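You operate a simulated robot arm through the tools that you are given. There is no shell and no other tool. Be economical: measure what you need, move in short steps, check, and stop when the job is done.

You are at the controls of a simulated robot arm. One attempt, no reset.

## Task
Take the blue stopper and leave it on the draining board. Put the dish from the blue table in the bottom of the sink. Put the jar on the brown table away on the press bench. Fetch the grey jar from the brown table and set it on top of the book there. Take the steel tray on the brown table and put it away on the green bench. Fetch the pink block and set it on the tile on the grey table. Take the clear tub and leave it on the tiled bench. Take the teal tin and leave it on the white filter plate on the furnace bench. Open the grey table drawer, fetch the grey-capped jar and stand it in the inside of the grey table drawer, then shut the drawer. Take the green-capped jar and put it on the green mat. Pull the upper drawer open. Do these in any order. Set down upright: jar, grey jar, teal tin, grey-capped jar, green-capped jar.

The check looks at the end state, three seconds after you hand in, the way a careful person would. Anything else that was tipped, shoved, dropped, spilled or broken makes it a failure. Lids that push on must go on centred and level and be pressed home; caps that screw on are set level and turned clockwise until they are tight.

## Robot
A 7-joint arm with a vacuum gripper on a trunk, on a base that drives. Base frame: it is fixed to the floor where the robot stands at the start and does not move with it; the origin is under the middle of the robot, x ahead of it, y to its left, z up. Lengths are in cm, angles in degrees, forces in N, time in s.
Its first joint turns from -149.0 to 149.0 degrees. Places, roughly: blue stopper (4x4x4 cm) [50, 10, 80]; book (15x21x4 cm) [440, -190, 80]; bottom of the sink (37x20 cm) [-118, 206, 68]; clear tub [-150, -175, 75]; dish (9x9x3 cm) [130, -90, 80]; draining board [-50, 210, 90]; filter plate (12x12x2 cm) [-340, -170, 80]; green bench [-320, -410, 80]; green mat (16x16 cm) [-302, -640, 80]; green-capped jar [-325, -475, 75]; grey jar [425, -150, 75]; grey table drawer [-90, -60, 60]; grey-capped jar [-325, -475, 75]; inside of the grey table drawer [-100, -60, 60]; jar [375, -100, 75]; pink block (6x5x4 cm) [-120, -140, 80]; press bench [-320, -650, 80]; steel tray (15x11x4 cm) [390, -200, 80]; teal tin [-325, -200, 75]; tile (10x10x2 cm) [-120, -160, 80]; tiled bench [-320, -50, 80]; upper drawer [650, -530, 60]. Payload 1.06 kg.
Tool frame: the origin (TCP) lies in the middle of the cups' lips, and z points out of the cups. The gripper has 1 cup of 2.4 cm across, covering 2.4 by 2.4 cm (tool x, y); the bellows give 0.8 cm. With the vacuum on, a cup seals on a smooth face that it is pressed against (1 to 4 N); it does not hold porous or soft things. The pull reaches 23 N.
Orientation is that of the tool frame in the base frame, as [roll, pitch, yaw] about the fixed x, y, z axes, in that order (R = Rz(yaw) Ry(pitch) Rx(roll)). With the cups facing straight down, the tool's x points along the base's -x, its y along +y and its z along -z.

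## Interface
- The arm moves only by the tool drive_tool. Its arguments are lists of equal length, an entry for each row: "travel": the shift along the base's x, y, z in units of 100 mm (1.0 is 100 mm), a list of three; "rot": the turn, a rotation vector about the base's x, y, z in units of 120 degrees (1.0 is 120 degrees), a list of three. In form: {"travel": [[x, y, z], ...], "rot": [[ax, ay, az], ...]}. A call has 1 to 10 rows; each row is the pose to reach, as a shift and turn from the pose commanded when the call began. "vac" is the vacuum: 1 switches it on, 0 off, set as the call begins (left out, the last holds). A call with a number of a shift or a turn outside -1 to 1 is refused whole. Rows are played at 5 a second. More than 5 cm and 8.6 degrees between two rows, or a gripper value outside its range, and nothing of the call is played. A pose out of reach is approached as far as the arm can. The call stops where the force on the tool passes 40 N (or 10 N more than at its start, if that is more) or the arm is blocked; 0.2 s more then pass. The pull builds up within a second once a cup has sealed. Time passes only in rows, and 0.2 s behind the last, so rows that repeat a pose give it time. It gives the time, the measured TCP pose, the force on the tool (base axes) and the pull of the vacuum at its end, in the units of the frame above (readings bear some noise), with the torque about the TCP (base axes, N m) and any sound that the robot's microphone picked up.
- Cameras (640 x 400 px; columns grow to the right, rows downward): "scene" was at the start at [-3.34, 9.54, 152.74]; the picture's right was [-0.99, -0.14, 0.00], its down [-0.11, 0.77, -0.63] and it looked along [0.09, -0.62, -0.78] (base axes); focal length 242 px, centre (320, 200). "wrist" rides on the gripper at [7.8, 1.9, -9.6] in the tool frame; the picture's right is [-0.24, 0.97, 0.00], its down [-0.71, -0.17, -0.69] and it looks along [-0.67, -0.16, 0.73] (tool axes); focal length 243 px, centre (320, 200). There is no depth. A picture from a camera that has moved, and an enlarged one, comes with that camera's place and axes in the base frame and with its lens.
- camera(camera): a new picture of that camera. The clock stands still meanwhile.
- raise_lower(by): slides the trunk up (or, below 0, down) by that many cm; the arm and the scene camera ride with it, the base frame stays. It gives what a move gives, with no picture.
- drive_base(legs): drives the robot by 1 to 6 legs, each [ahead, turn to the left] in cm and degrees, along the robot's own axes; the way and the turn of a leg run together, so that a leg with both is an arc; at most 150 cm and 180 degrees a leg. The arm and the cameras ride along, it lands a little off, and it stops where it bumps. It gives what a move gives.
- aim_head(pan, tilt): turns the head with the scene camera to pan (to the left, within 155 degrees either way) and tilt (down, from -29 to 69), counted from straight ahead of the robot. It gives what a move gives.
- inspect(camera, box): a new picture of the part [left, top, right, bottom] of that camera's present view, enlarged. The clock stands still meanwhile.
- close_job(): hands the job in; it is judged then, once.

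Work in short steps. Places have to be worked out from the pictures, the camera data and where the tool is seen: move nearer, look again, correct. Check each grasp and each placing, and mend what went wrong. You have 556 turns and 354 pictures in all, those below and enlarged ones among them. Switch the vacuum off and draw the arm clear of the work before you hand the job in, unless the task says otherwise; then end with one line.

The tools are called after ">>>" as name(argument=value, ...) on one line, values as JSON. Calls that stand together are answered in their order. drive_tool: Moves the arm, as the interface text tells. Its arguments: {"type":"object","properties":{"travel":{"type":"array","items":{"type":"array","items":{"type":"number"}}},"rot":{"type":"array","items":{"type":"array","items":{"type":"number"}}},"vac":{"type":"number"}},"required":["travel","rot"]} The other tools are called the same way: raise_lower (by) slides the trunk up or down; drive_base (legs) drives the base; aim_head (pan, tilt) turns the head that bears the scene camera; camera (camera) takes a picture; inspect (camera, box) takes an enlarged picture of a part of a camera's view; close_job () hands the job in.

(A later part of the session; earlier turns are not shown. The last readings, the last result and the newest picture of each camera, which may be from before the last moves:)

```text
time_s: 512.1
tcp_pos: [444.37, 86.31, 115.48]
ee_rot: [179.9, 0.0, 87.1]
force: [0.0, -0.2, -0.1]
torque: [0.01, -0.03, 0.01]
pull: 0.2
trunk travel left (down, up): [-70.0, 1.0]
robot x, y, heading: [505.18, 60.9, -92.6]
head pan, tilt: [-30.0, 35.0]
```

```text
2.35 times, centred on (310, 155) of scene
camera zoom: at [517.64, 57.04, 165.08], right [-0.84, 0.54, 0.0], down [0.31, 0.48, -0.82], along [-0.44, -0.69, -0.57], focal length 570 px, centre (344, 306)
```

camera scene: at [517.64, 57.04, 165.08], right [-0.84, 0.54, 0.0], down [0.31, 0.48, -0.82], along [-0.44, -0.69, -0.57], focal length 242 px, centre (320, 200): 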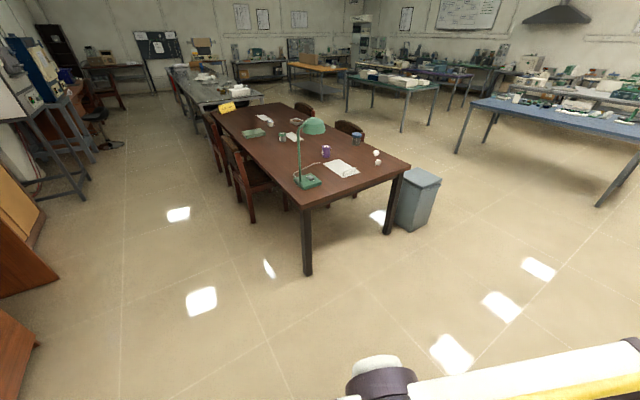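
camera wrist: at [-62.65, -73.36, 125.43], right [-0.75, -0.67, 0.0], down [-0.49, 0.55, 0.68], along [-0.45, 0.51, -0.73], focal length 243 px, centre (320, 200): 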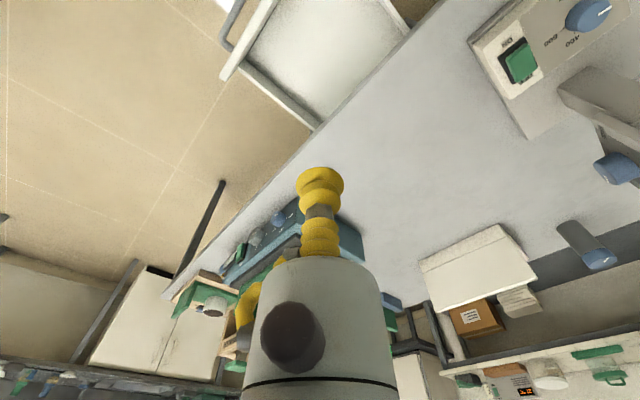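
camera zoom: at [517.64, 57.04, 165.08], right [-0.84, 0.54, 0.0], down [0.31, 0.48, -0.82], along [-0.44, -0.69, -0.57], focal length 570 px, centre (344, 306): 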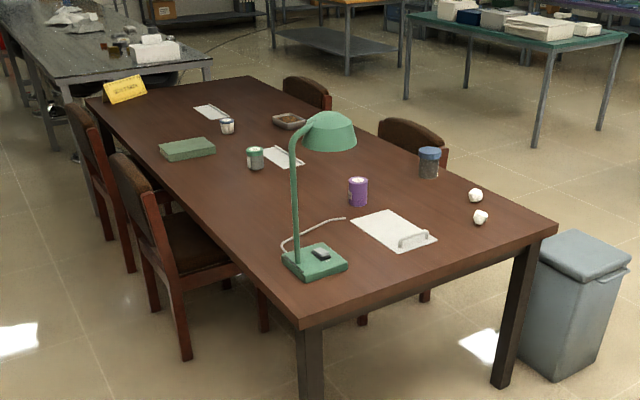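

The chairs are tucked in (backs at x≈478), so the east side works: the robot at about (512,-150) reaches grey jar and book. I approach keeping the arm clear of the tall lamp at (441,-69).

>>> drive_base(legs=[[0, 11], [150, 0], [33, 0], [0, -42], [36, 0], [0, 34]])

>>> aim_head(pan=-80, tilt=42)

>>> camera(camera="scene")

>>> camera(camera="wrist")

```text
time_s: 527.5
tcp_pos: [450.73, -129.45, 115.45]
ee_rot: [180.0, 0.0, 92.6]
force: [-0.5, 0.0, -0.4]
torque: [-0.01, 0.03, -0.03]
pull: 0.0
trunk travel left (down, up): [-70.0, 1.0]
robot x, y, heading: [513.97, -149.32, -87.2]
head pan, tilt: [-30.0, 35.0]
```

```text
time_s: 528.7
tcp_pos: [450.58, -129.49, 115.4]
ee_rot: [179.9, 0.0, 92.6]
force: [0.2, 0.7, 0.5]
torque: [0.01, 0.02, 0.03]
pull: 0.1
trunk travel left (down, up): [-70.0, 1.0]
robot x, y, heading: [513.85, -148.93, -87.3]
head pan, tilt: [-80.0, 42.0]
```

```text
237 pictures are left
camera scene: at [522.26, -145.62, 164.03], right [-0.22, 0.97, 0.0], down [0.65, 0.15, -0.74], along [-0.72, -0.17, -0.67], focal length 242 px, centre (320, 200)
```

scene: 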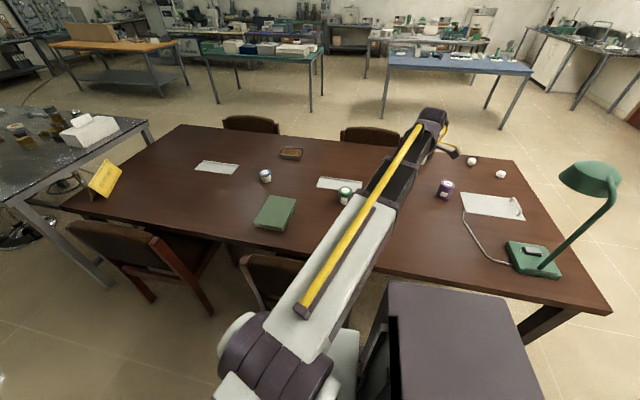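

```text
236 pictures are left
camera wrist: at [452.23, -121.44, 125.1], right [0.98, -0.19, 0.0], down [-0.14, -0.72, 0.68], along [-0.13, -0.67, -0.73], focal length 243 px, centre (320, 200)
```

wrist: 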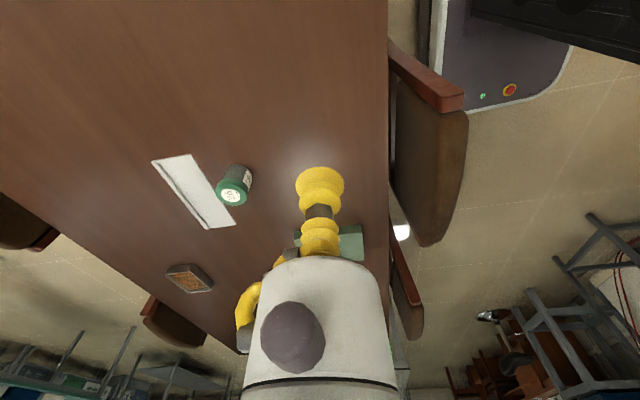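

Grey jar (green lid) ≈(426,-152), book ≈(444,-185). Move the tool over the jar.

>>> drive_tool(travel=[[-0.34, -0.32, 0], [-0.68, -0.64, 0], [-1.0, -0.94, 0]], rot=[[0, 0, 0], [0, 0, 0], [0, 0, 0]])

>>> drive_tool(travel=[[-0.34, -0.32, 0], [-0.68, -0.64, 0], [-1.0, -0.94, 0], [-1.0, -0.94, -0.4], [-1.0, -0.94, -0.8]], rot=[[0, 0, 0], [0, 0, 0], [0, 0, 0], [0, 0, 0], [0, 0, 0]])

>>> camera(camera="wrist")

```text
time_s: 529.5
tcp_pos: [440.83, -138.94, 115.56]
ee_rot: [179.9, -0.1, 92.6]
force: [0.1, 0.2, -0.1]
torque: [-0.03, 0.0, 0.05]
pull: 0.0
trunk travel left (down, up): [-70.0, 1.0]
robot x, y, heading: [513.68, -149.33, -87.5]
head pan, tilt: [-80.0, 42.0]
```

```text
time_s: 530.7
tcp_pos: [430.73, -148.48, 107.09]
ee_rot: [180.0, 0.0, 92.5]
force: [0.7, -0.5, 0.2]
torque: [-0.03, 0.05, -0.02]
pull: 0.0
trunk travel left (down, up): [-70.0, 1.0]
robot x, y, heading: [514.14, -149.46, -87.2]
head pan, tilt: [-80.0, 42.0]
```

```text
235 pictures are left
camera wrist: at [432.28, -140.38, 116.81], right [0.98, -0.19, 0.0], down [-0.14, -0.72, 0.68], along [-0.13, -0.67, -0.73], focal length 243 px, centre (320, 200)
```

wrist: 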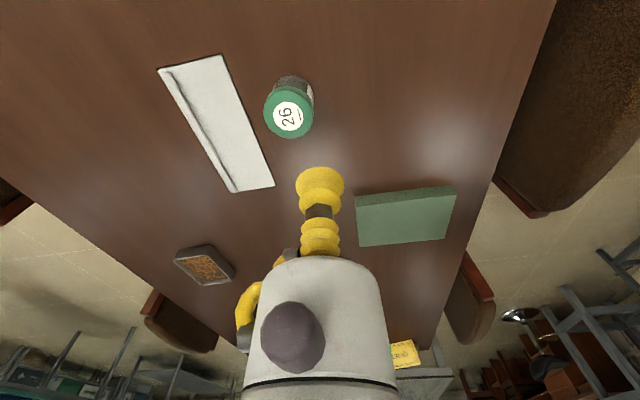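

>>> drive_tool(travel=[[-0.25, -0.2, -0.3], [-0.5, -0.42, -0.6], [-0.52, -0.44, -1.0]], rot=[[0, 0, 0], [0, 0, 0], [0, 0, 0]])

>>> camera(camera="wrist")

>>> camera(camera="scene")

```text
time_s: 531.5
tcp_pos: [425.26, -152.59, 97.57]
ee_rot: [179.8, -0.1, 92.5]
force: [-0.6, -1.0, 0.9]
torque: [-0.01, 0.0, -0.01]
pull: 0.0
trunk travel left (down, up): [-70.0, 1.0]
robot x, y, heading: [513.81, -149.15, -87.3]
head pan, tilt: [-80.0, 42.0]
```

```text
234 pictures are left
camera wrist: at [426.82, -144.59, 107.08], right [0.98, -0.19, 0.0], down [-0.14, -0.72, 0.68], along [-0.13, -0.67, -0.73], focal length 243 px, centre (320, 200)
```

wrist: 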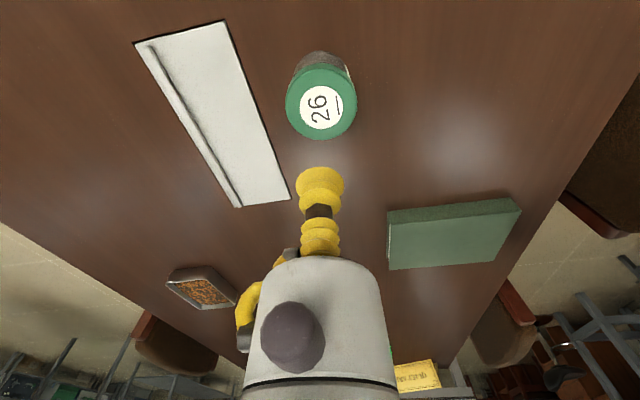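

```text
233 pictures are left
camera scene: at [522.25, -145.63, 164.03], right [-0.22, 0.98, 0.0], down [0.65, 0.15, -0.74], along [-0.72, -0.16, -0.67], focal length 242 px, centre (320, 200)
```

scene: 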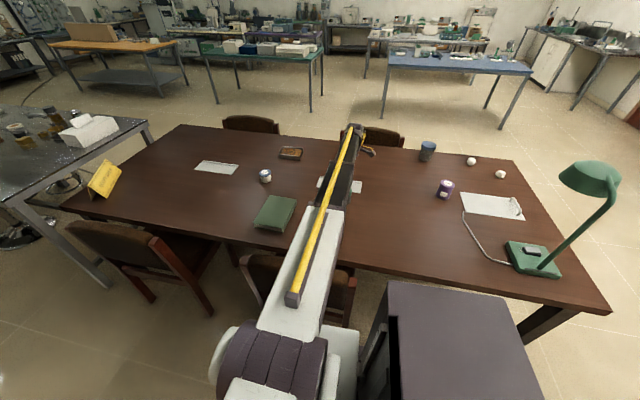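

>>> drive_tool(travel=[[0, -0.06, -0.3], [0, -0.1, -0.6], [0, -0.1, -0.8]], rot=[[0, 0, 0], [0, 0, 0], [0, 0, 0]], vac=1)

>>> camera(camera="wrist")

```text
time_s: 532.3
tcp_pos: [425.21, -153.65, 89.76]
ee_rot: [179.8, 0.0, 92.5]
force: [0.4, -1.2, -0.1]
torque: [0.01, 0.01, -0.01]
pull: 0.1
trunk travel left (down, up): [-70.0, 1.0]
robot x, y, heading: [513.29, -149.05, -87.0]
head pan, tilt: [-80.0, 42.0]
```

```text
232 pictures are left
camera wrist: at [426.86, -145.58, 99.34], right [0.98, -0.19, 0.0], down [-0.14, -0.72, 0.68], along [-0.13, -0.67, -0.73], focal length 243 px, centre (320, 200)
```

wrist: 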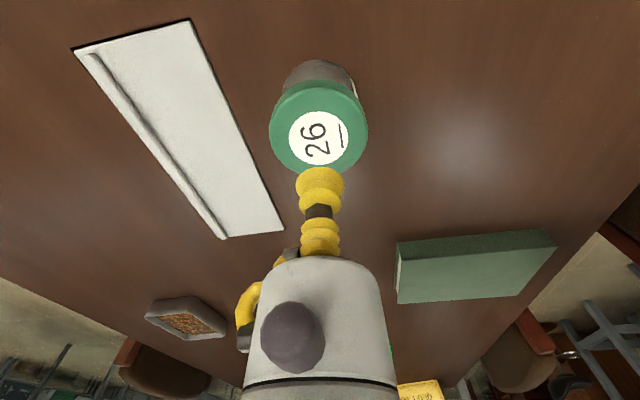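

>>> drive_tool(travel=[[0, 0, -0.4], [0, 0, -0.48], [0, 0, -0.52], [0, 0, -0.56], [0, 0, -0.6], [0, 0, -0.64], [0, 0, -0.68], [0, 0, -0.72], [0, 0, -0.76]], rot=[[0, 0, 0], [0, 0, 0], [0, 0, 0], [0, 0, 0], [0, 0, 0], [0, 0, 0], [0, 0, 0], [0, 0, 0], [0, 0, 0]])

```text
time_s: 534.1
tcp_pos: [425.36, -153.53, 82.9]
ee_rot: [-179.7, -0.1, 92.5]
force: [3.0, -0.7, 18.9]
torque: [-0.04, -0.03, 0.0]
pull: 22.7
trunk travel left (down, up): [-70.0, 1.0]
robot x, y, heading: [513.58, -149.31, -87.0]
head pan, tilt: [-80.0, 42.0]
stopped in row 9: the force on the tool passed its limit at 45 N (the readings are from after the stop); the commanded pose is now the measured one
```

Sealed. Lift and look at the book.

>>> drive_tool(travel=[[0, 0, 0.08], [0, 0, 0.3], [0, 0, 0.6], [0, 0, 1.0]], rot=[[0, 0, 0], [0, 0, 0], [0, 0, 0], [0, 0, 0]])

>>> drive_tool(travel=[[0.15, -0.3, 0.1], [0.3, -0.6, 0.2], [0.45, -0.9, 0.3], [0.5, -1.0, 0.3]], rot=[[0, 0, 0], [0, 0, 0], [0, 0, 0], [0, 0, 0]])

>>> camera(camera="wrist")

>>> inspect(camera="scene", box=[200, 130, 400, 260])

```text
time_s: 535.1
tcp_pos: [425.1, -153.3, 92.6]
ee_rot: [-179.8, 0.0, 92.5]
force: [0.4, 0.1, -2.4]
torque: [0.03, 0.0, -0.03]
pull: 22.5
trunk travel left (down, up): [-70.0, 1.0]
robot x, y, heading: [513.64, -149.17, -87.4]
head pan, tilt: [-80.0, 42.0]
```

```text
time_s: 536.1
tcp_pos: [430.19, -163.5, 95.47]
ee_rot: [-179.8, 0.0, 92.6]
force: [0.4, -0.3, -2.2]
torque: [0.0, 0.04, 0.02]
pull: 23.2
trunk travel left (down, up): [-70.0, 1.0]
robot x, y, heading: [513.35, -149.04, -87.4]
head pan, tilt: [-80.0, 42.0]
```

```text
231 pictures are left
camera wrist: at [431.81, -155.4, 105.07], right [0.98, -0.19, 0.0], down [-0.14, -0.72, 0.68], along [-0.14, -0.67, -0.73], focal length 243 px, centre (320, 200)
```

wrist: 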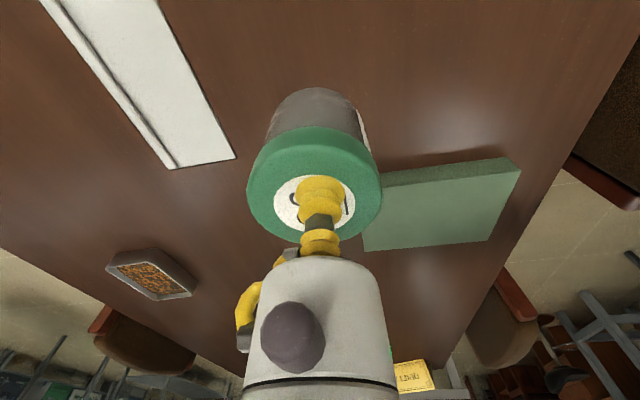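

```text
3.08 times, centred on (300, 195) of scene
camera zoom: at [522.26, -145.64, 164.03], right [-0.22, 0.98, 0.0], down [0.65, 0.15, -0.74], along [-0.72, -0.16, -0.67], focal length 746 px, centre (382, 215)
```

zoom: 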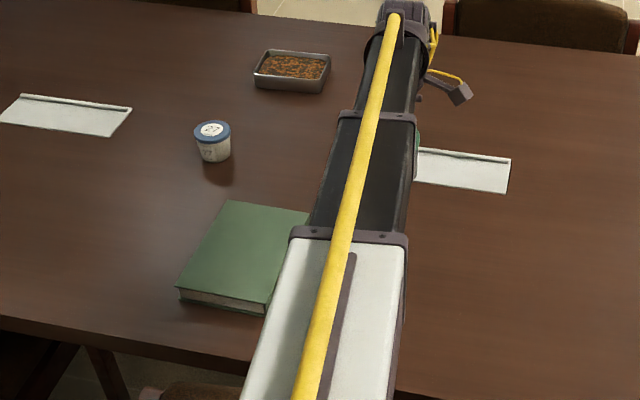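

Book spans x 433–454.5, y -192.6…-178.5. Move over its centre (443.8,-185.5).

>>> drive_tool(travel=[[0.22, -0.36, 0], [0.44, -0.72, 0], [0.6, -1.0, 0]], rot=[[0, 0, 0], [0, 0, 0], [0, 0, 0]])

>>> drive_tool(travel=[[0.22, -0.36, 0], [0.44, -0.72, 0], [0.76, -1.0, 0]], rot=[[0, 0, 0], [0, 0, 0], [0, 0, 0]])

>>> drive_tool(travel=[[0, -0.19, 0], [0, -0.19, -0.2], [0, -0.19, -0.4]], rot=[[0, 0, 0], [0, 0, 0], [0, 0, 0]])

>>> camera(camera="wrist")

```text
time_s: 536.9
tcp_pos: [436.05, -173.43, 95.82]
ee_rot: [-179.8, 0.0, 92.5]
force: [-0.2, -0.7, -3.1]
torque: [0.02, -0.03, 0.01]
pull: 22.8
trunk travel left (down, up): [-70.0, 1.0]
robot x, y, heading: [513.41, -149.28, -87.2]
head pan, tilt: [-80.0, 42.0]
```

```text
time_s: 537.7
tcp_pos: [443.55, -183.43, 95.5]
ee_rot: [-179.8, -0.1, 92.5]
force: [0.7, 0.4, -2.3]
torque: [0.02, -0.02, 0.0]
pull: 22.8
trunk travel left (down, up): [-70.0, 1.0]
robot x, y, heading: [513.31, -149.28, -87.3]
head pan, tilt: [-80.0, 42.0]
```

```text
time_s: 538.5
tcp_pos: [443.48, -185.4, 91.62]
ee_rot: [-179.8, 0.0, 92.4]
force: [-0.5, 1.0, -3.5]
torque: [0.0, -0.02, 0.0]
pull: 23.5
trunk travel left (down, up): [-70.0, 1.0]
robot x, y, heading: [513.79, -148.97, -87.1]
head pan, tilt: [-80.0, 42.0]
```

```text
229 pictures are left
camera wrist: at [445.2, -177.34, 101.15], right [0.98, -0.19, 0.0], down [-0.14, -0.72, 0.69], along [-0.13, -0.67, -0.73], focal length 243 px, centre (320, 200)
```

wrist: 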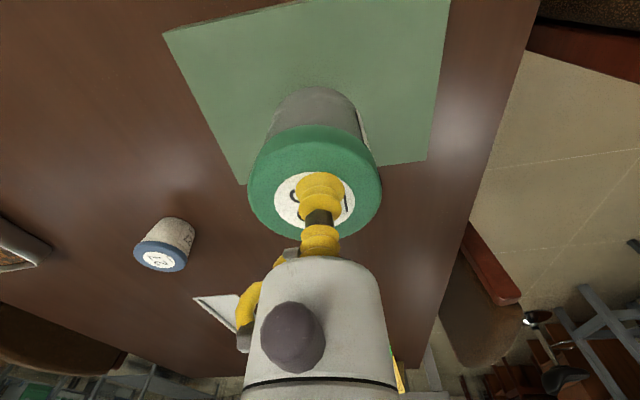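

Centred above the book. Lower gently.

>>> drive_tool(travel=[[0, 0, -0.25], [0, 0, -0.32], [0, 0, -0.36], [0, 0, -0.4], [0, 0, -0.44], [0, 0, -0.48], [0, 0, -0.52], [0, 0, -0.56]], rot=[[0, 0, 0], [0, 0, 0], [0, 0, 0], [0, 0, 0], [0, 0, 0], [0, 0, 0], [0, 0, 0], [0, 0, 0]])

```text
time_s: 540.3
tcp_pos: [443.71, -185.48, 86.27]
ee_rot: [-179.5, 0.0, 92.4]
force: [-8.2, 0.2, 31.6]
torque: [-0.01, -0.14, -0.01]
pull: 22.4
trunk travel left (down, up): [-70.0, 1.0]
robot x, y, heading: [513.39, -149.02, -87.5]
head pan, tilt: [-80.0, 42.0]
```

Contact. Release and lift.

>>> drive_tool(travel=[[0, 0, 0.05], [0, 0, 0.07], [0, 0, 0.07], [0, 0, 0.07], [0, 0, 0.15], [0, 0, 0.5], [0, 0, 1.0]], rot=[[0, 0, 0], [0, 0, 0], [0, 0, 0], [0, 0, 0], [0, 0, 0], [0, 0, 0], [0, 0, 0]], vac=0)

>>> drive_tool(travel=[[0, 0, 0.5], [0, 0, 1.0], [0, 0.2, 1.0]], rot=[[0, 0, 0], [0, 0, 0], [0, 0, 0]])

>>> camera(camera="wrist")

```text
time_s: 541.9
tcp_pos: [443.97, -185.52, 95.88]
ee_rot: [-179.9, 0.0, 92.5]
force: [-0.1, 1.0, -0.6]
torque: [-0.01, 0.03, 0.0]
pull: 0.1
trunk travel left (down, up): [-70.0, 1.0]
robot x, y, heading: [513.45, -148.94, -87.2]
head pan, tilt: [-80.0, 42.0]
```

```text
time_s: 542.7
tcp_pos: [443.93, -183.54, 106.2]
ee_rot: [-179.8, -0.2, 92.6]
force: [-0.1, 0.5, 0.3]
torque: [-0.03, 0.01, -0.01]
pull: 0.0
trunk travel left (down, up): [-70.0, 1.0]
robot x, y, heading: [513.31, -149.53, -87.5]
head pan, tilt: [-80.0, 42.0]
```

```text
228 pictures are left
camera wrist: at [445.63, -175.57, 115.81], right [0.98, -0.19, 0.0], down [-0.14, -0.72, 0.68], along [-0.13, -0.67, -0.73], focal length 243 px, centre (320, 200)
```

wrist: 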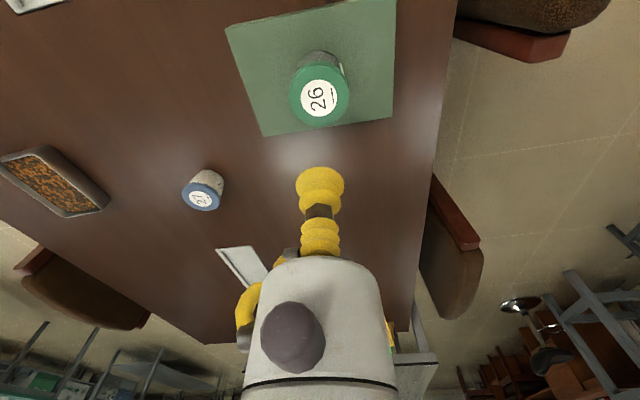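

Grey jar stands on the book. Next the upper drawer at (650,-530): look south-east.

>>> aim_head(pan=30, tilt=20)

>>> camera(camera="scene")

```text
time_s: 544.6
tcp_pos: [443.9, -183.74, 106.16]
ee_rot: [-179.8, -0.1, 92.5]
force: [-0.3, -0.4, -0.5]
torque: [0.02, 0.01, -0.02]
pull: 0.1
trunk travel left (down, up): [-70.0, 1.0]
robot x, y, heading: [513.7, -149.04, -87.3]
head pan, tilt: [30.0, 20.0]
```

```text
227 pictures are left
camera scene: at [535.45, -151.61, 167.46], right [-0.84, -0.54, 0.0], down [-0.18, 0.29, -0.94], along [0.51, -0.79, -0.34], focal length 242 px, centre (320, 200)
```

scene: 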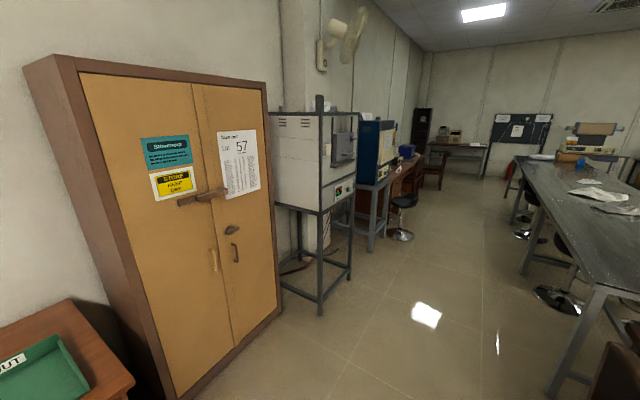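

>>> inspect(camera="scene", box=[330, 110, 470, 260])

```text
2.67 times, centred on (400, 185) of scene
camera zoom: at [535.45, -151.61, 167.46], right [-0.84, -0.54, 0.0], down [-0.18, 0.29, -0.94], along [0.51, -0.79, -0.34], focal length 646 px, centre (107, 240)
```

zoom: 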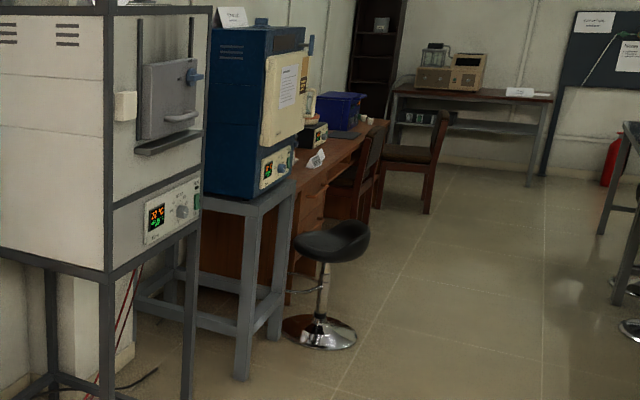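

The desk with the drawer lies south behind the blue oven; a stool stands near (602,-482). I retract, turn so the arm points east, and back down the aisle.

>>> drive_tool(travel=[[0.25, 0.3, 0.25], [0.5, 0.6, 0.5], [0.8, 0.85, 0.8], [0.8, 1.0, 0.9]], rot=[[0, 0, 0], [0, 0, 0], [0, 0, 0], [0, 0, 0]])

>>> drive_base(legs=[[0, 90], [0, 90], [-150, 0], [-130, 0]])

>>> aim_head(pan=-120, tilt=35)

>>> camera(camera="scene")

```text
time_s: 545.6
tcp_pos: [451.91, -173.6, 114.69]
ee_rot: [-179.9, 0.0, 92.4]
force: [0.3, 0.3, -0.5]
torque: [-0.01, 0.02, -0.02]
pull: 0.0
trunk travel left (down, up): [-70.0, 1.0]
robot x, y, heading: [513.48, -149.09, -87.3]
head pan, tilt: [30.0, 20.0]
```

```text
time_s: 566.9
tcp_pos: [597.83, -402.63, 114.62]
ee_rot: [-179.8, 0.0, -85.8]
force: [-0.4, -0.4, -1.0]
torque: [0.0, 0.01, 0.0]
pull: 0.0
trunk travel left (down, up): [-70.0, 1.0]
robot x, y, heading: [536.83, -429.19, 94.7]
head pan, tilt: [30.0, 20.0]
```

```text
time_s: 569.2
tcp_pos: [597.75, -402.6, 114.56]
ee_rot: [-179.8, -0.1, -85.8]
force: [-0.2, -0.4, 0.6]
torque: [0.0, 0.01, -0.03]
pull: 0.1
trunk travel left (down, up): [-70.0, 1.0]
robot x, y, heading: [536.85, -428.69, 94.6]
head pan, tilt: [-120.0, 35.0]
```

```text
225 pictures are left
camera scene: at [528.44, -438.33, 165.08], right [-0.43, -0.9, 0.0], down [-0.52, 0.25, -0.82], along [0.74, -0.35, -0.57], focal length 242 px, centre (320, 200)
```

scene: 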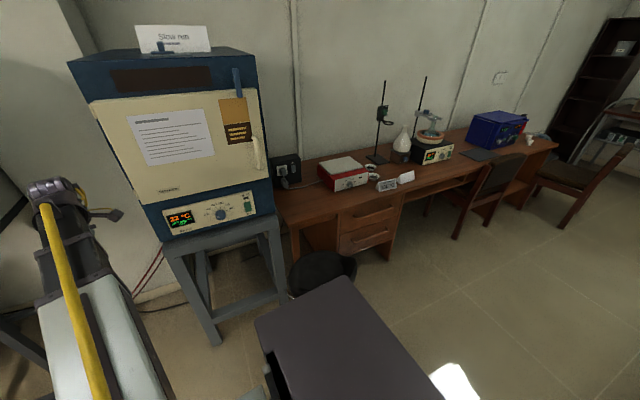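

>>> inspect(camera="scene", box=[270, 150, 450, 290])

```text
2.86 times, centred on (360, 220) of scene
camera zoom: at [528.44, -438.33, 165.08], right [-0.43, -0.9, 0.0], down [-0.52, 0.25, -0.82], along [0.74, -0.35, -0.57], focal length 692 px, centre (206, 143)
```

zoom: 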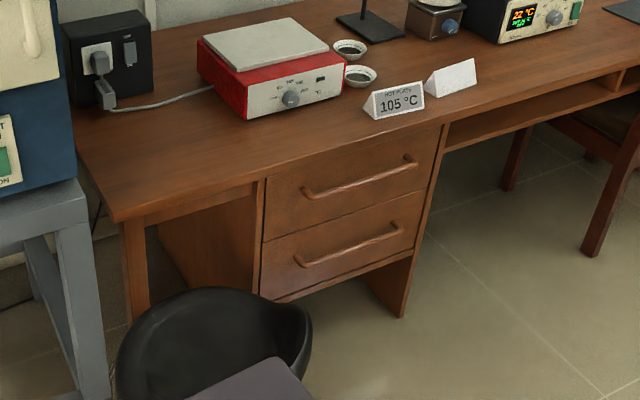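

The upper drawer front is at x≈628, y≈-500…-546, z≈57–73, handle at z≈70; flat strip below it at z≈63. Position the base at about (539,-523) with the arm pointing east.

>>> drive_base(legs=[[0, -3.5], [-94, 0], [0, -20]])

>>> camera(camera="wrist")

```text
time_s: 575.6
tcp_pos: [605.58, -520.37, 114.64]
ee_rot: [-179.8, 0.0, -108.4]
force: [-0.2, 0.3, 0.0]
torque: [0.0, 0.02, -0.03]
pull: 0.1
trunk travel left (down, up): [-70.0, 1.0]
robot x, y, heading: [539.35, -521.46, 72.1]
head pan, tilt: [-120.0, 35.0]
```

```text
223 pictures are left
camera wrist: at [601.28, -527.02, 124.26], right [-0.85, 0.53, 0.0], down [0.38, 0.62, 0.69], along [0.36, 0.58, -0.73], focal length 243 px, centre (320, 200)
```

wrist: 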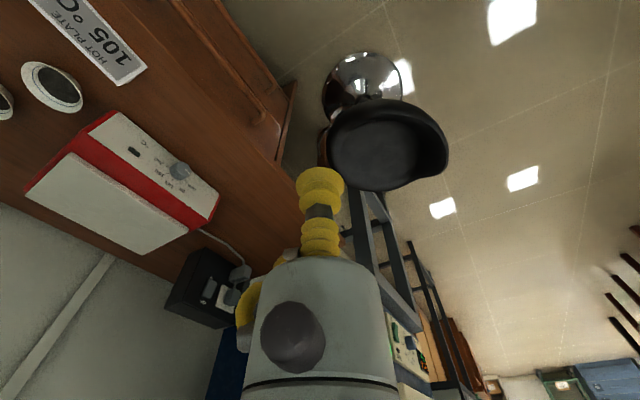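

Rotate the tool toward horizontal (pointing east).

>>> drive_tool(travel=[[0, 0, 0], [0, 0, 0], [0, 0, 0], [0, 0, 0], [0, 0, 0], [0, 0, 0], [0, 0, 0], [0, 0, 0], [0, 0, 0]], rot=[[0, -0.07, 0], [0, -0.14, 0], [0, -0.21, 0], [0, -0.28, 0], [0, -0.35, 0], [0, -0.42, 0], [0, -0.49, 0], [0, -0.56, 0], [0, -0.6, 0]])

>>> raise_lower(by=-51)

>>> camera(camera="wrist")

```text
time_s: 577.6
tcp_pos: [607.85, -520.72, 114.95]
ee_rot: [-108.7, 17.4, -95.9]
force: [-0.3, 0.9, 0.5]
torque: [0.02, 0.01, -0.04]
pull: 0.0
out of reach, approached as far as the arm can: row 7, 8, 9
trunk travel left (down, up): [-70.0, 1.0]
robot x, y, heading: [539.52, -521.34, 71.9]
head pan, tilt: [-120.0, 35.0]
```

```text
refused: -51 is not a number from -40 to 40
```

```text
222 pictures are left
camera wrist: at [597.49, -527.32, 113.73], right [-0.26, 0.53, -0.81], down [-0.53, 0.62, 0.57], along [0.81, 0.58, 0.12], focal length 243 px, centre (320, 200)
```

wrist: 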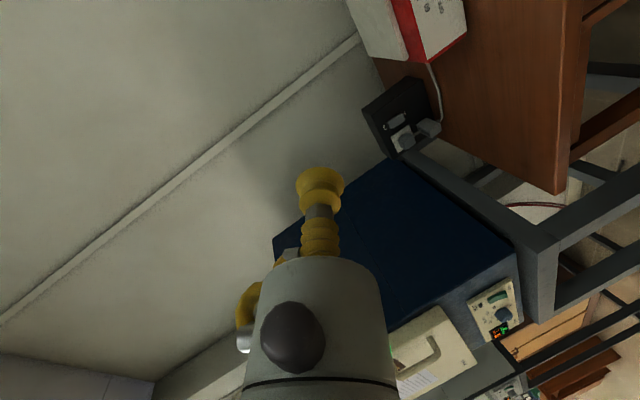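

>>> raise_lower(by=-40)

>>> raise_lower(by=-11)

>>> camera(camera="wrist")

```text
time_s: 581.4
tcp_pos: [607.8, -520.48, 74.77]
ee_rot: [-108.7, 17.4, -95.9]
force: [-0.2, -0.5, 0.6]
torque: [-0.04, -0.06, 0.01]
pull: 0.0
trunk travel left (down, up): [-30.0, 41.0]
robot x, y, heading: [539.15, -521.17, 72.1]
head pan, tilt: [-120.0, 35.0]
```

```text
time_s: 582.9
tcp_pos: [607.9, -520.71, 63.71]
ee_rot: [-108.7, 17.4, -95.9]
force: [-0.7, -0.1, -0.3]
torque: [-0.01, 0.01, 0.02]
pull: 0.0
trunk travel left (down, up): [-19.0, 52.0]
robot x, y, heading: [539.03, -521.77, 71.8]
head pan, tilt: [-120.0, 35.0]
```

```text
221 pictures are left
camera wrist: at [597.47, -527.31, 62.73], right [-0.26, 0.53, -0.81], down [-0.53, 0.62, 0.58], along [0.81, 0.58, 0.12], focal length 243 px, centre (320, 200)
```

wrist: 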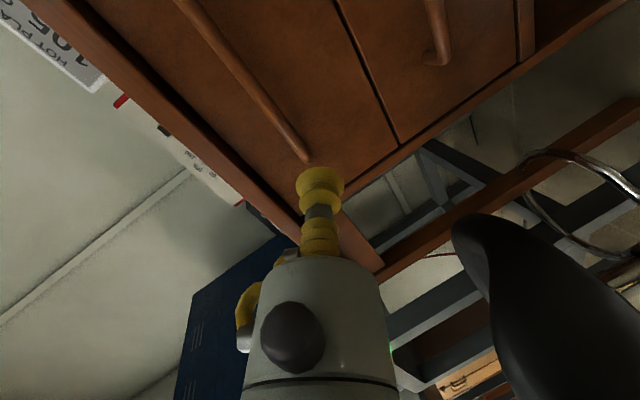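

Drawer refined: bottom z≈52.5, handle z≈64.8, so aim at z≈58.7. Lower 5 and extend while levelling.

>>> raise_lower(by=-5)

>>> drive_tool(travel=[[0.3, 0, 0], [0.6, 0, 0], [0.9, 0, 0], [1.0, 0, 0]], rot=[[0, -0.03, 0], [0, -0.07, 0], [0, -0.11, 0], [0, -0.148, 0]])

>>> camera(camera="wrist")

```text
time_s: 583.8
tcp_pos: [607.93, -520.65, 58.79]
ee_rot: [-108.7, 17.4, -95.9]
force: [0.0, -0.3, 0.0]
torque: [0.0, -0.01, 0.03]
pull: 0.1
trunk travel left (down, up): [-14.0, 57.0]
robot x, y, heading: [539.42, -521.22, 71.7]
head pan, tilt: [-120.0, 35.0]
```

```text
time_s: 584.8
tcp_pos: [617.89, -521.02, 60.74]
ee_rot: [-92.6, 16.7, -90.4]
force: [-0.8, 0.4, 0.1]
torque: [0.01, 0.03, -0.02]
pull: 0.1
out of reach, approached as far as the arm can: row 3, 4
trunk travel left (down, up): [-14.0, 57.0]
robot x, y, heading: [539.24, -521.62, 72.3]
head pan, tilt: [-120.0, 35.0]
```

```text
220 pictures are left
camera wrist: at [608.21, -527.78, 57.18], right [-0.04, 0.5, -0.86], down [-0.67, 0.63, 0.39], along [0.74, 0.59, 0.31], focal length 243 px, centre (320, 200)
```

wrist: 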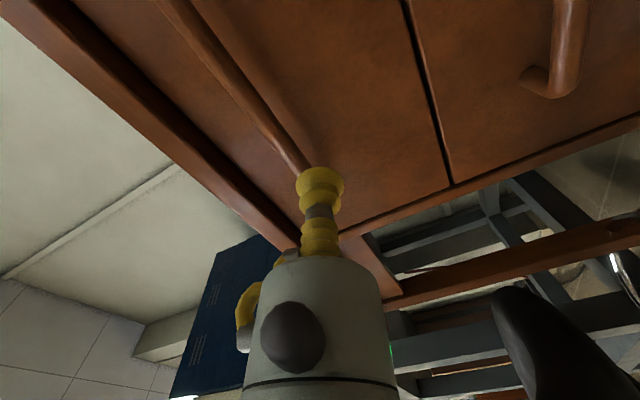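

>>> drive_tool(travel=[[0.3, 0, 0], [0.6, 0, 0]], rot=[[0, 0, 0], [0, 0, 0]], vac=1)

>>> camera(camera="wrist")

```text
time_s: 585.4
tcp_pos: [623.94, -521.29, 62.2]
ee_rot: [-91.0, 18.4, -90.3]
force: [0.1, 0.6, -0.7]
torque: [-0.02, -0.01, -0.02]
pull: 0.0
out of reach, approached as far as the arm can: row 1, 2
trunk travel left (down, up): [-14.0, 57.0]
robot x, y, heading: [539.41, -521.19, 71.8]
head pan, tilt: [-120.0, 35.0]
```

```text
219 pictures are left
camera wrist: at [614.3, -527.88, 58.15], right [-0.01, 0.53, -0.85], down [-0.68, 0.62, 0.4], along [0.73, 0.58, 0.35], focal length 243 px, centre (320, 200)
```

wrist: 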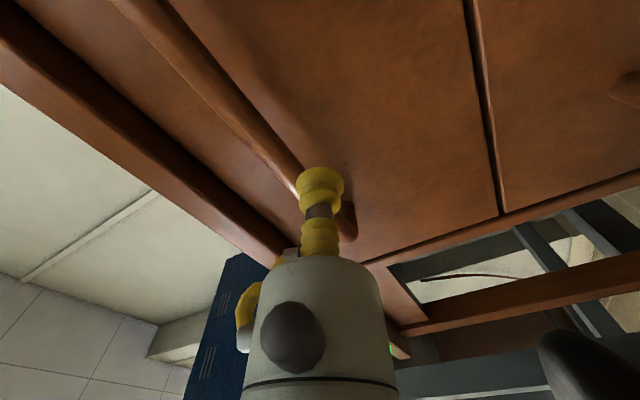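

The arm rides ~3 cm higher than commanded, close to the handle; lower the trunk 4 cm.

>>> raise_lower(by=-4)

>>> drive_tool(travel=[[0, 0, 0.2], [0, 0, 0.35]], rot=[[0, 0, 0], [0, 0, 0]])

>>> camera(camera="wrist")

```text
time_s: 586.2
tcp_pos: [623.81, -521.1, 58.15]
ee_rot: [-91.0, 18.4, -90.2]
force: [-0.5, 0.3, 1.0]
torque: [-0.03, -0.01, -0.01]
pull: 0.1
trunk travel left (down, up): [-10.0, 61.0]
robot x, y, heading: [539.14, -521.26, 71.9]
head pan, tilt: [-120.0, 35.0]
```

```text
time_s: 586.8
tcp_pos: [623.74, -521.15, 61.7]
ee_rot: [-91.0, 18.4, -90.3]
force: [0.4, 0.3, 0.4]
torque: [-0.01, -0.01, -0.01]
pull: 0.1
trunk travel left (down, up): [-10.0, 61.0]
robot x, y, heading: [539.29, -521.49, 71.9]
head pan, tilt: [-120.0, 35.0]
```

```text
218 pictures are left
camera wrist: at [614.23, -527.9, 57.61], right [-0.01, 0.53, -0.85], down [-0.68, 0.62, 0.4], along [0.73, 0.58, 0.35], focal length 243 px, centre (320, 200)
```

wrist: 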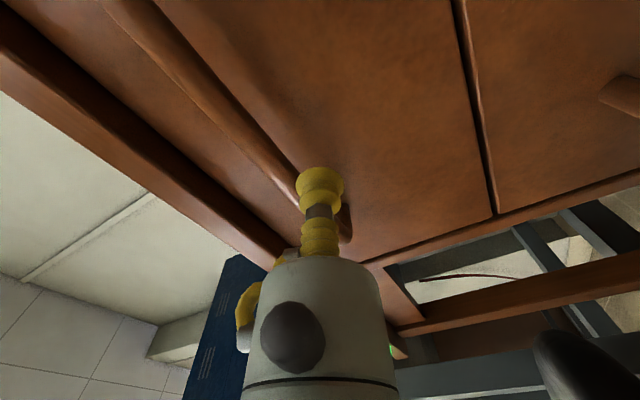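

>>> raise_lower(by=-3.2)

>>> drive_tool(travel=[[0.05, 0, 0], [0.1, 0, 0], [0.15, 0, 0], [0.2, 0, 0], [0.24, 0, 0], [0.28, 0, 0], [0.32, 0, 0], [0.36, 0, 0], [0.4, 0, 0], [0.44, 0, 0]], rot=[[0, 0, 0], [0, 0, 0], [0, 0, 0], [0, 0, 0], [0, 0, 0], [0, 0, 0], [0, 0, 0], [0, 0, 0], [0, 0, 0], [0, 0, 0]])

>>> camera(camera="wrist")

```text
time_s: 587.6
tcp_pos: [623.76, -521.08, 58.41]
ee_rot: [-90.9, 18.4, -90.3]
force: [-0.6, 0.2, -0.3]
torque: [-0.04, 0.0, 0.01]
pull: 0.0
trunk travel left (down, up): [-6.8, 64.2]
robot x, y, heading: [539.11, -521.25, 72.1]
head pan, tilt: [-120.0, 35.0]
```

```text
time_s: 589.8
tcp_pos: [628.24, -521.3, 58.52]
ee_rot: [-91.0, 18.4, -90.2]
force: [0.3, 0.3, -0.6]
torque: [-0.03, 0.0, -0.02]
pull: 0.1
trunk travel left (down, up): [-6.8, 64.2]
robot x, y, heading: [539.2, -521.25, 72.1]
head pan, tilt: [-120.0, 35.0]
```

```text
217 pictures are left
camera wrist: at [618.72, -527.91, 54.47], right [-0.01, 0.53, -0.85], down [-0.68, 0.62, 0.4], along [0.73, 0.58, 0.35], focal length 243 px, centre (320, 200)
```

wrist: 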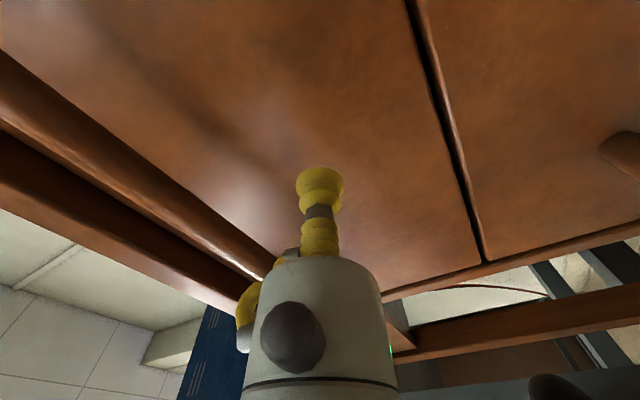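

>>> drive_tool(travel=[[0.04, 0, 0], [0.08, 0, 0], [0.12, 0, 0], [0.16, 0, 0], [0.2, 0, 0], [0.24, 0, 0], [0.28, 0, 0], [0.32, 0, 0], [0.36, 0, 0], [0.4, 0, 0]], rot=[[0, 0, 0], [0, 0, 0], [0, 0, 0], [0, 0, 0], [0, 0, 0], [0, 0, 0], [0, 0, 0], [0, 0, 0], [0, 0, 0], [0, 0, 0]])

```text
time_s: 592.0
tcp_pos: [632.03, -521.37, 58.28]
ee_rot: [-91.0, 18.4, -90.3]
force: [-21.3, -3.7, -14.6]
torque: [0.0, -0.33, 0.07]
pull: 23.2
trunk travel left (down, up): [-6.8, 64.2]
robot x, y, heading: [539.05, -521.36, 71.9]
head pan, tilt: [-120.0, 35.0]
```

Sealed. Pull back slowly.

>>> drive_tool(travel=[[-0.08, 0, 0], [-0.18, 0, 0], [-0.28, 0, 0], [-0.38, 0, 0], [-0.48, 0, 0], [-0.58, 0, 0], [-0.68, 0, 0], [-0.78, 0, 0], [-0.88, 0, 0], [-0.98, 0, 0]], rot=[[0, 0, 0], [0, 0, 0], [0, 0, 0], [0, 0, 0], [0, 0, 0], [0, 0, 0], [0, 0, 0], [0, 0, 0], [0, 0, 0], [0, 0, 0]])

>>> camera(camera="wrist")

```text
time_s: 594.2
tcp_pos: [622.38, -521.17, 58.51]
ee_rot: [-91.0, 18.4, -90.2]
force: [-1.2, -9.8, -5.6]
torque: [0.03, -0.14, 0.16]
pull: 23.1
trunk travel left (down, up): [-6.8, 64.2]
robot x, y, heading: [539.45, -521.18, 71.9]
head pan, tilt: [-120.0, 35.0]
```

```text
216 pictures are left
camera wrist: at [612.72, -527.82, 54.45], right [-0.01, 0.53, -0.85], down [-0.68, 0.62, 0.4], along [0.73, 0.58, 0.35], focal length 243 px, centre (320, 200)
```

wrist: 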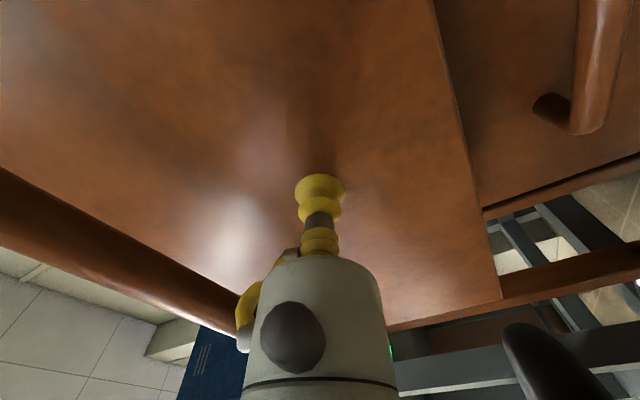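

Opening. Continue.

>>> drive_tool(travel=[[-0.1, 0, 0], [-0.2, 0, 0], [-0.3, 0, 0], [-0.4, 0, 0], [-0.5, 0, 0], [-0.6, 0, 0], [-0.7, 0, 0]], rot=[[0, 0, 0], [0, 0, 0], [0, 0, 0], [0, 0, 0], [0, 0, 0], [0, 0, 0], [0, 0, 0]])

```text
time_s: 595.8
tcp_pos: [615.36, -521.0, 58.4]
ee_rot: [-91.0, 18.4, -90.3]
force: [-1.0, -9.6, 6.8]
torque: [0.03, 0.06, 0.15]
pull: 22.9
trunk travel left (down, up): [-6.8, 64.2]
robot x, y, heading: [539.37, -521.41, 72.2]
head pan, tilt: [-120.0, 35.0]
```

>>> drive_tool(travel=[[-0.1, 0, 0], [-0.2, 0, 0], [-0.3, 0, 0], [-0.4, 0, 0], [-0.5, 0, 0], [-0.6, 0, 0]], rot=[[0, 0, 0], [0, 0, 0], [0, 0, 0], [0, 0, 0], [0, 0, 0], [0, 0, 0]])

>>> camera(camera="wrist")

```text
time_s: 597.2
tcp_pos: [609.22, -521.12, 58.32]
ee_rot: [-91.1, 18.2, -90.2]
force: [-2.2, 11.1, -1.3]
torque: [-0.01, 0.0, -0.03]
pull: 23.0
trunk travel left (down, up): [-6.8, 64.2]
robot x, y, heading: [538.89, -521.14, 72.2]
head pan, tilt: [-120.0, 35.0]
```

```text
215 pictures are left
camera wrist: at [599.74, -527.84, 54.31], right [-0.02, 0.53, -0.85], down [-0.68, 0.62, 0.4], along [0.73, 0.58, 0.35], focal length 243 px, centre (320, 200)
```

wrist: 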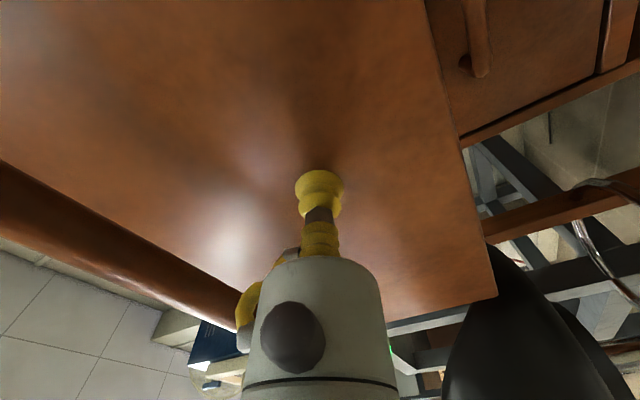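

Open ≈22 cm. Pull a few cm more.

>>> drive_tool(travel=[[-0.1, 0, 0], [-0.2, 0, 0], [-0.3, 0, 0], [-0.4, 0, 0], [-0.5, 0, 0], [-0.6, 0, 0]], rot=[[0, 0, 0], [0, 0, 0], [0, 0, 0], [0, 0, 0], [0, 0, 0], [0, 0, 0]])

```text
time_s: 598.6
tcp_pos: [608.57, -521.68, 58.52]
ee_rot: [-90.9, 18.3, -90.2]
force: [-1.0, 12.6, -0.8]
torque: [0.06, 0.01, -0.06]
pull: 22.8
out of reach, approached as far as the arm can: row 2, 3, 4, 5, 6
trunk travel left (down, up): [-6.8, 64.2]
robot x, y, heading: [539.63, -520.96, 72.0]
head pan, tilt: [-120.0, 35.0]
```

At the arm's limit, 23.5 cm open. Release; back the base away obliquely so the tool clears the handle, then raise.

>>> drive_tool(travel=[[0, 0, 0], [0, 0, 0], [0, 0, 0], [0, 0, 0], [0, 0, 0], [0, 0, 0]], rot=[[0, 0, 0], [0, 0, 0], [0, 0, 0], [0, 0, 0], [0, 0, 0], [0, 0, 0]], vac=0)

>>> drive_base(legs=[[-32, 0]])

>>> camera(camera="wrist")

```text
time_s: 600.0
tcp_pos: [608.59, -521.69, 58.37]
ee_rot: [-91.0, 18.4, -90.3]
force: [0.5, 0.5, 0.3]
torque: [0.01, 0.0, 0.01]
pull: 0.1
trunk travel left (down, up): [-6.8, 64.2]
robot x, y, heading: [539.48, -521.49, 72.2]
head pan, tilt: [-120.0, 35.0]
```

```text
time_s: 602.1
tcp_pos: [598.58, -552.17, 58.43]
ee_rot: [-90.9, 18.4, -90.1]
force: [0.3, -0.1, -1.0]
torque: [-0.01, -0.01, 0.04]
pull: 0.1
trunk travel left (down, up): [-6.8, 64.2]
robot x, y, heading: [529.35, -551.9, 72.2]
head pan, tilt: [-120.0, 35.0]
```

```text
214 pictures are left
camera wrist: at [589.15, -558.89, 54.4], right [-0.02, 0.53, -0.85], down [-0.68, 0.61, 0.4], along [0.73, 0.58, 0.35], focal length 243 px, centre (320, 200)
```

wrist: 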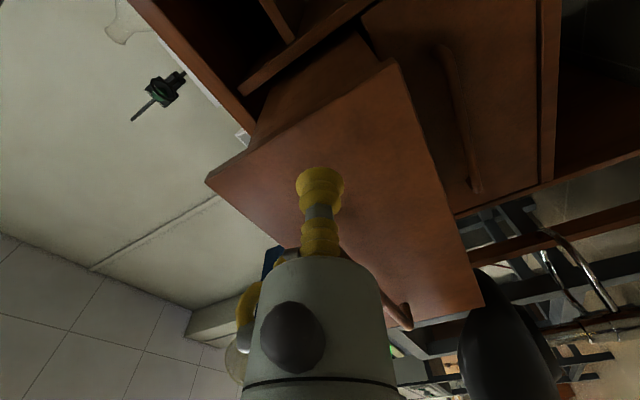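

The drawer stands clearly open. Raise the trunk, extend a bit, then rotate the tool back down.

>>> raise_lower(by=40)

>>> raise_lower(by=20)

>>> drive_tool(travel=[[0.4, 0, 0], [0.8, 0, 0], [0.8, 0, 0.0], [0.8, 0, 0.0], [0.8, 0, 0.0]], rot=[[0, 0, 0], [0, 0, 0], [0, 0.06, 0], [0, 0.12, 0], [0, 0.18, 0]])

```text
time_s: 606.0
tcp_pos: [598.73, -552.16, 98.49]
ee_rot: [-91.0, 18.4, -90.0]
force: [-0.3, 0.1, -1.0]
torque: [0.0, 0.0, 0.0]
pull: 0.1
trunk travel left (down, up): [-46.8, 24.2]
robot x, y, heading: [529.72, -552.12, 72.4]
head pan, tilt: [-120.0, 35.0]
```

```text
time_s: 608.1
tcp_pos: [598.66, -552.11, 118.35]
ee_rot: [-90.9, 18.3, -90.0]
force: [-0.5, -0.2, 0.6]
torque: [0.03, 0.01, 0.03]
pull: 0.0
trunk travel left (down, up): [-66.8, 4.2]
robot x, y, heading: [529.41, -551.91, 72.0]
head pan, tilt: [-120.0, 35.0]
```

```text
time_s: 609.3
tcp_pos: [606.63, -552.25, 118.44]
ee_rot: [-113.8, 17.0, -97.1]
force: [0.7, -0.6, -1.1]
torque: [-0.01, -0.03, 0.01]
pull: 0.0
out of reach, approached as far as the arm can: row 3
trunk travel left (down, up): [-66.8, 4.2]
robot x, y, heading: [529.26, -551.8, 72.1]
head pan, tilt: [-120.0, 35.0]
```

It passed the singular point cleanly. Continue rotating down.

>>> drive_tool(travel=[[0, 0, 0], [0, 0, 0], [0, 0, 0], [0, 0, 0], [0, 0, 0], [0, 0, 0], [0, 0, 0], [0, 0, 0], [0, 0, 0]], rot=[[0, 0.065, 0], [0, 0.13, 0], [0, 0.195, 0], [0, 0.26, 0], [0, 0.325, 0], [0, 0.39, 0], [0, 0.455, 0], [0, 0.52, 0], [0, 0.575, 0]])

>>> camera(camera="wrist")

```text
time_s: 611.3
tcp_pos: [606.77, -552.11, 118.47]
ee_rot: [178.3, -0.3, -108.4]
force: [-0.2, 0.6, -0.4]
torque: [-0.01, 0.03, 0.02]
pull: 0.0
trunk travel left (down, up): [-66.8, 4.2]
robot x, y, heading: [529.78, -551.67, 72.0]
head pan, tilt: [-120.0, 35.0]
```

```text
213 pictures are left
camera wrist: at [602.83, -558.83, 128.16], right [-0.85, 0.53, 0.03], down [0.41, 0.61, 0.68], along [0.34, 0.58, -0.74], focal length 243 px, centre (320, 200)
```

wrist: 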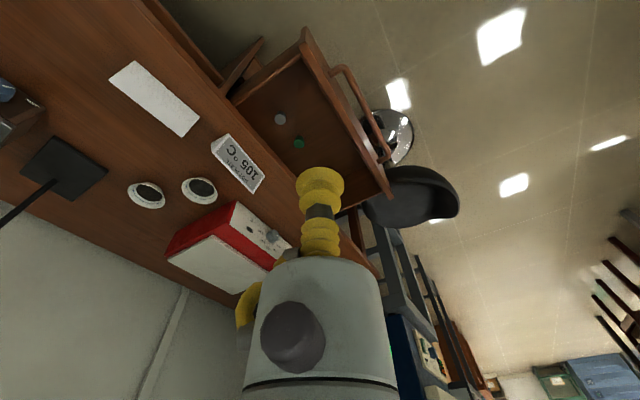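

The drawer is well open and the tool is upright without flipping. Level it, retract, and drive back north for the blue-lidded jar.

>>> drive_tool(travel=[[-0.4, 0, 0], [-0.8, 0, 0], [-1.0, 0, 0], [-1.0, 0, 0]], rot=[[0, 0, 0], [-0.0045, -0.0135, 0], [-0.0045, -0.0135, 0], [-0.0045, -0.0135, 0]])

>>> drive_base(legs=[[0, 17], [150, 0], [150, 0], [150, 0]])

```text
time_s: 612.3
tcp_pos: [596.83, -552.18, 118.75]
ee_rot: [-179.9, -0.3, -108.4]
force: [0.0, -0.2, 0.0]
torque: [0.01, -0.02, 0.01]
pull: 0.1
trunk travel left (down, up): [-66.8, 4.2]
robot x, y, heading: [529.79, -551.9, 72.1]
head pan, tilt: [-120.0, 35.0]
```

```text
time_s: 635.0
tcp_pos: [598.84, -76.07, 118.71]
ee_rot: [-179.9, -0.2, -90.9]
force: [0.0, 0.7, -0.6]
torque: [-0.02, 0.01, 0.01]
pull: 0.0
trunk travel left (down, up): [-66.8, 4.2]
robot x, y, heading: [534.31, -95.98, 89.7]
head pan, tilt: [-120.0, 35.0]
```

>>> drive_base(legs=[[150, 0], [0, 90], [150, 0], [100, 0], [0, -90]])

>>> aim_head(pan=-140, tilt=38)

>>> camera(camera="scene")

```text
time_s: 662.0
tcp_pos: [344.05, 71.12, 118.69]
ee_rot: [-179.9, -0.2, -89.7]
force: [0.8, 0.2, -0.2]
torque: [0.01, 0.0, 0.02]
pull: 0.1
trunk travel left (down, up): [-66.8, 4.2]
robot x, y, heading: [279.79, 49.59, 91.0]
head pan, tilt: [-120.0, 35.0]
```

```text
time_s: 662.9
tcp_pos: [344.08, 70.97, 118.75]
ee_rot: [-180.0, -0.2, -89.7]
force: [0.6, -0.7, 0.5]
torque: [-0.03, 0.0, -0.02]
pull: 0.2
trunk travel left (down, up): [-66.8, 4.2]
robot x, y, heading: [280.04, 49.4, 90.6]
head pan, tilt: [-140.0, 38.0]
```

```text
212 pictures are left
camera scene: at [268.89, 38.19, 161.42], right [-0.76, -0.65, 0.0], down [-0.4, 0.47, -0.79], along [0.52, -0.6, -0.62], focal length 242 px, centre (320, 200)
```

scene: 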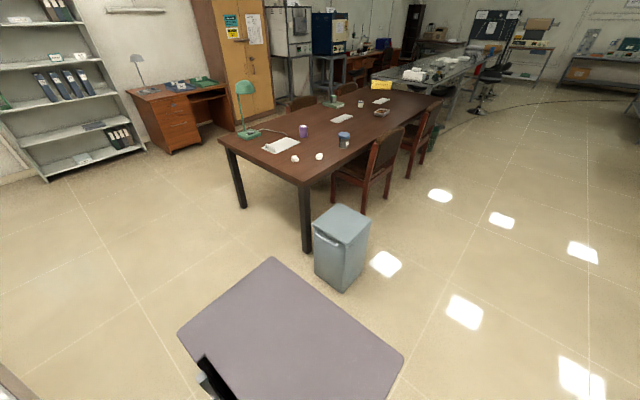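

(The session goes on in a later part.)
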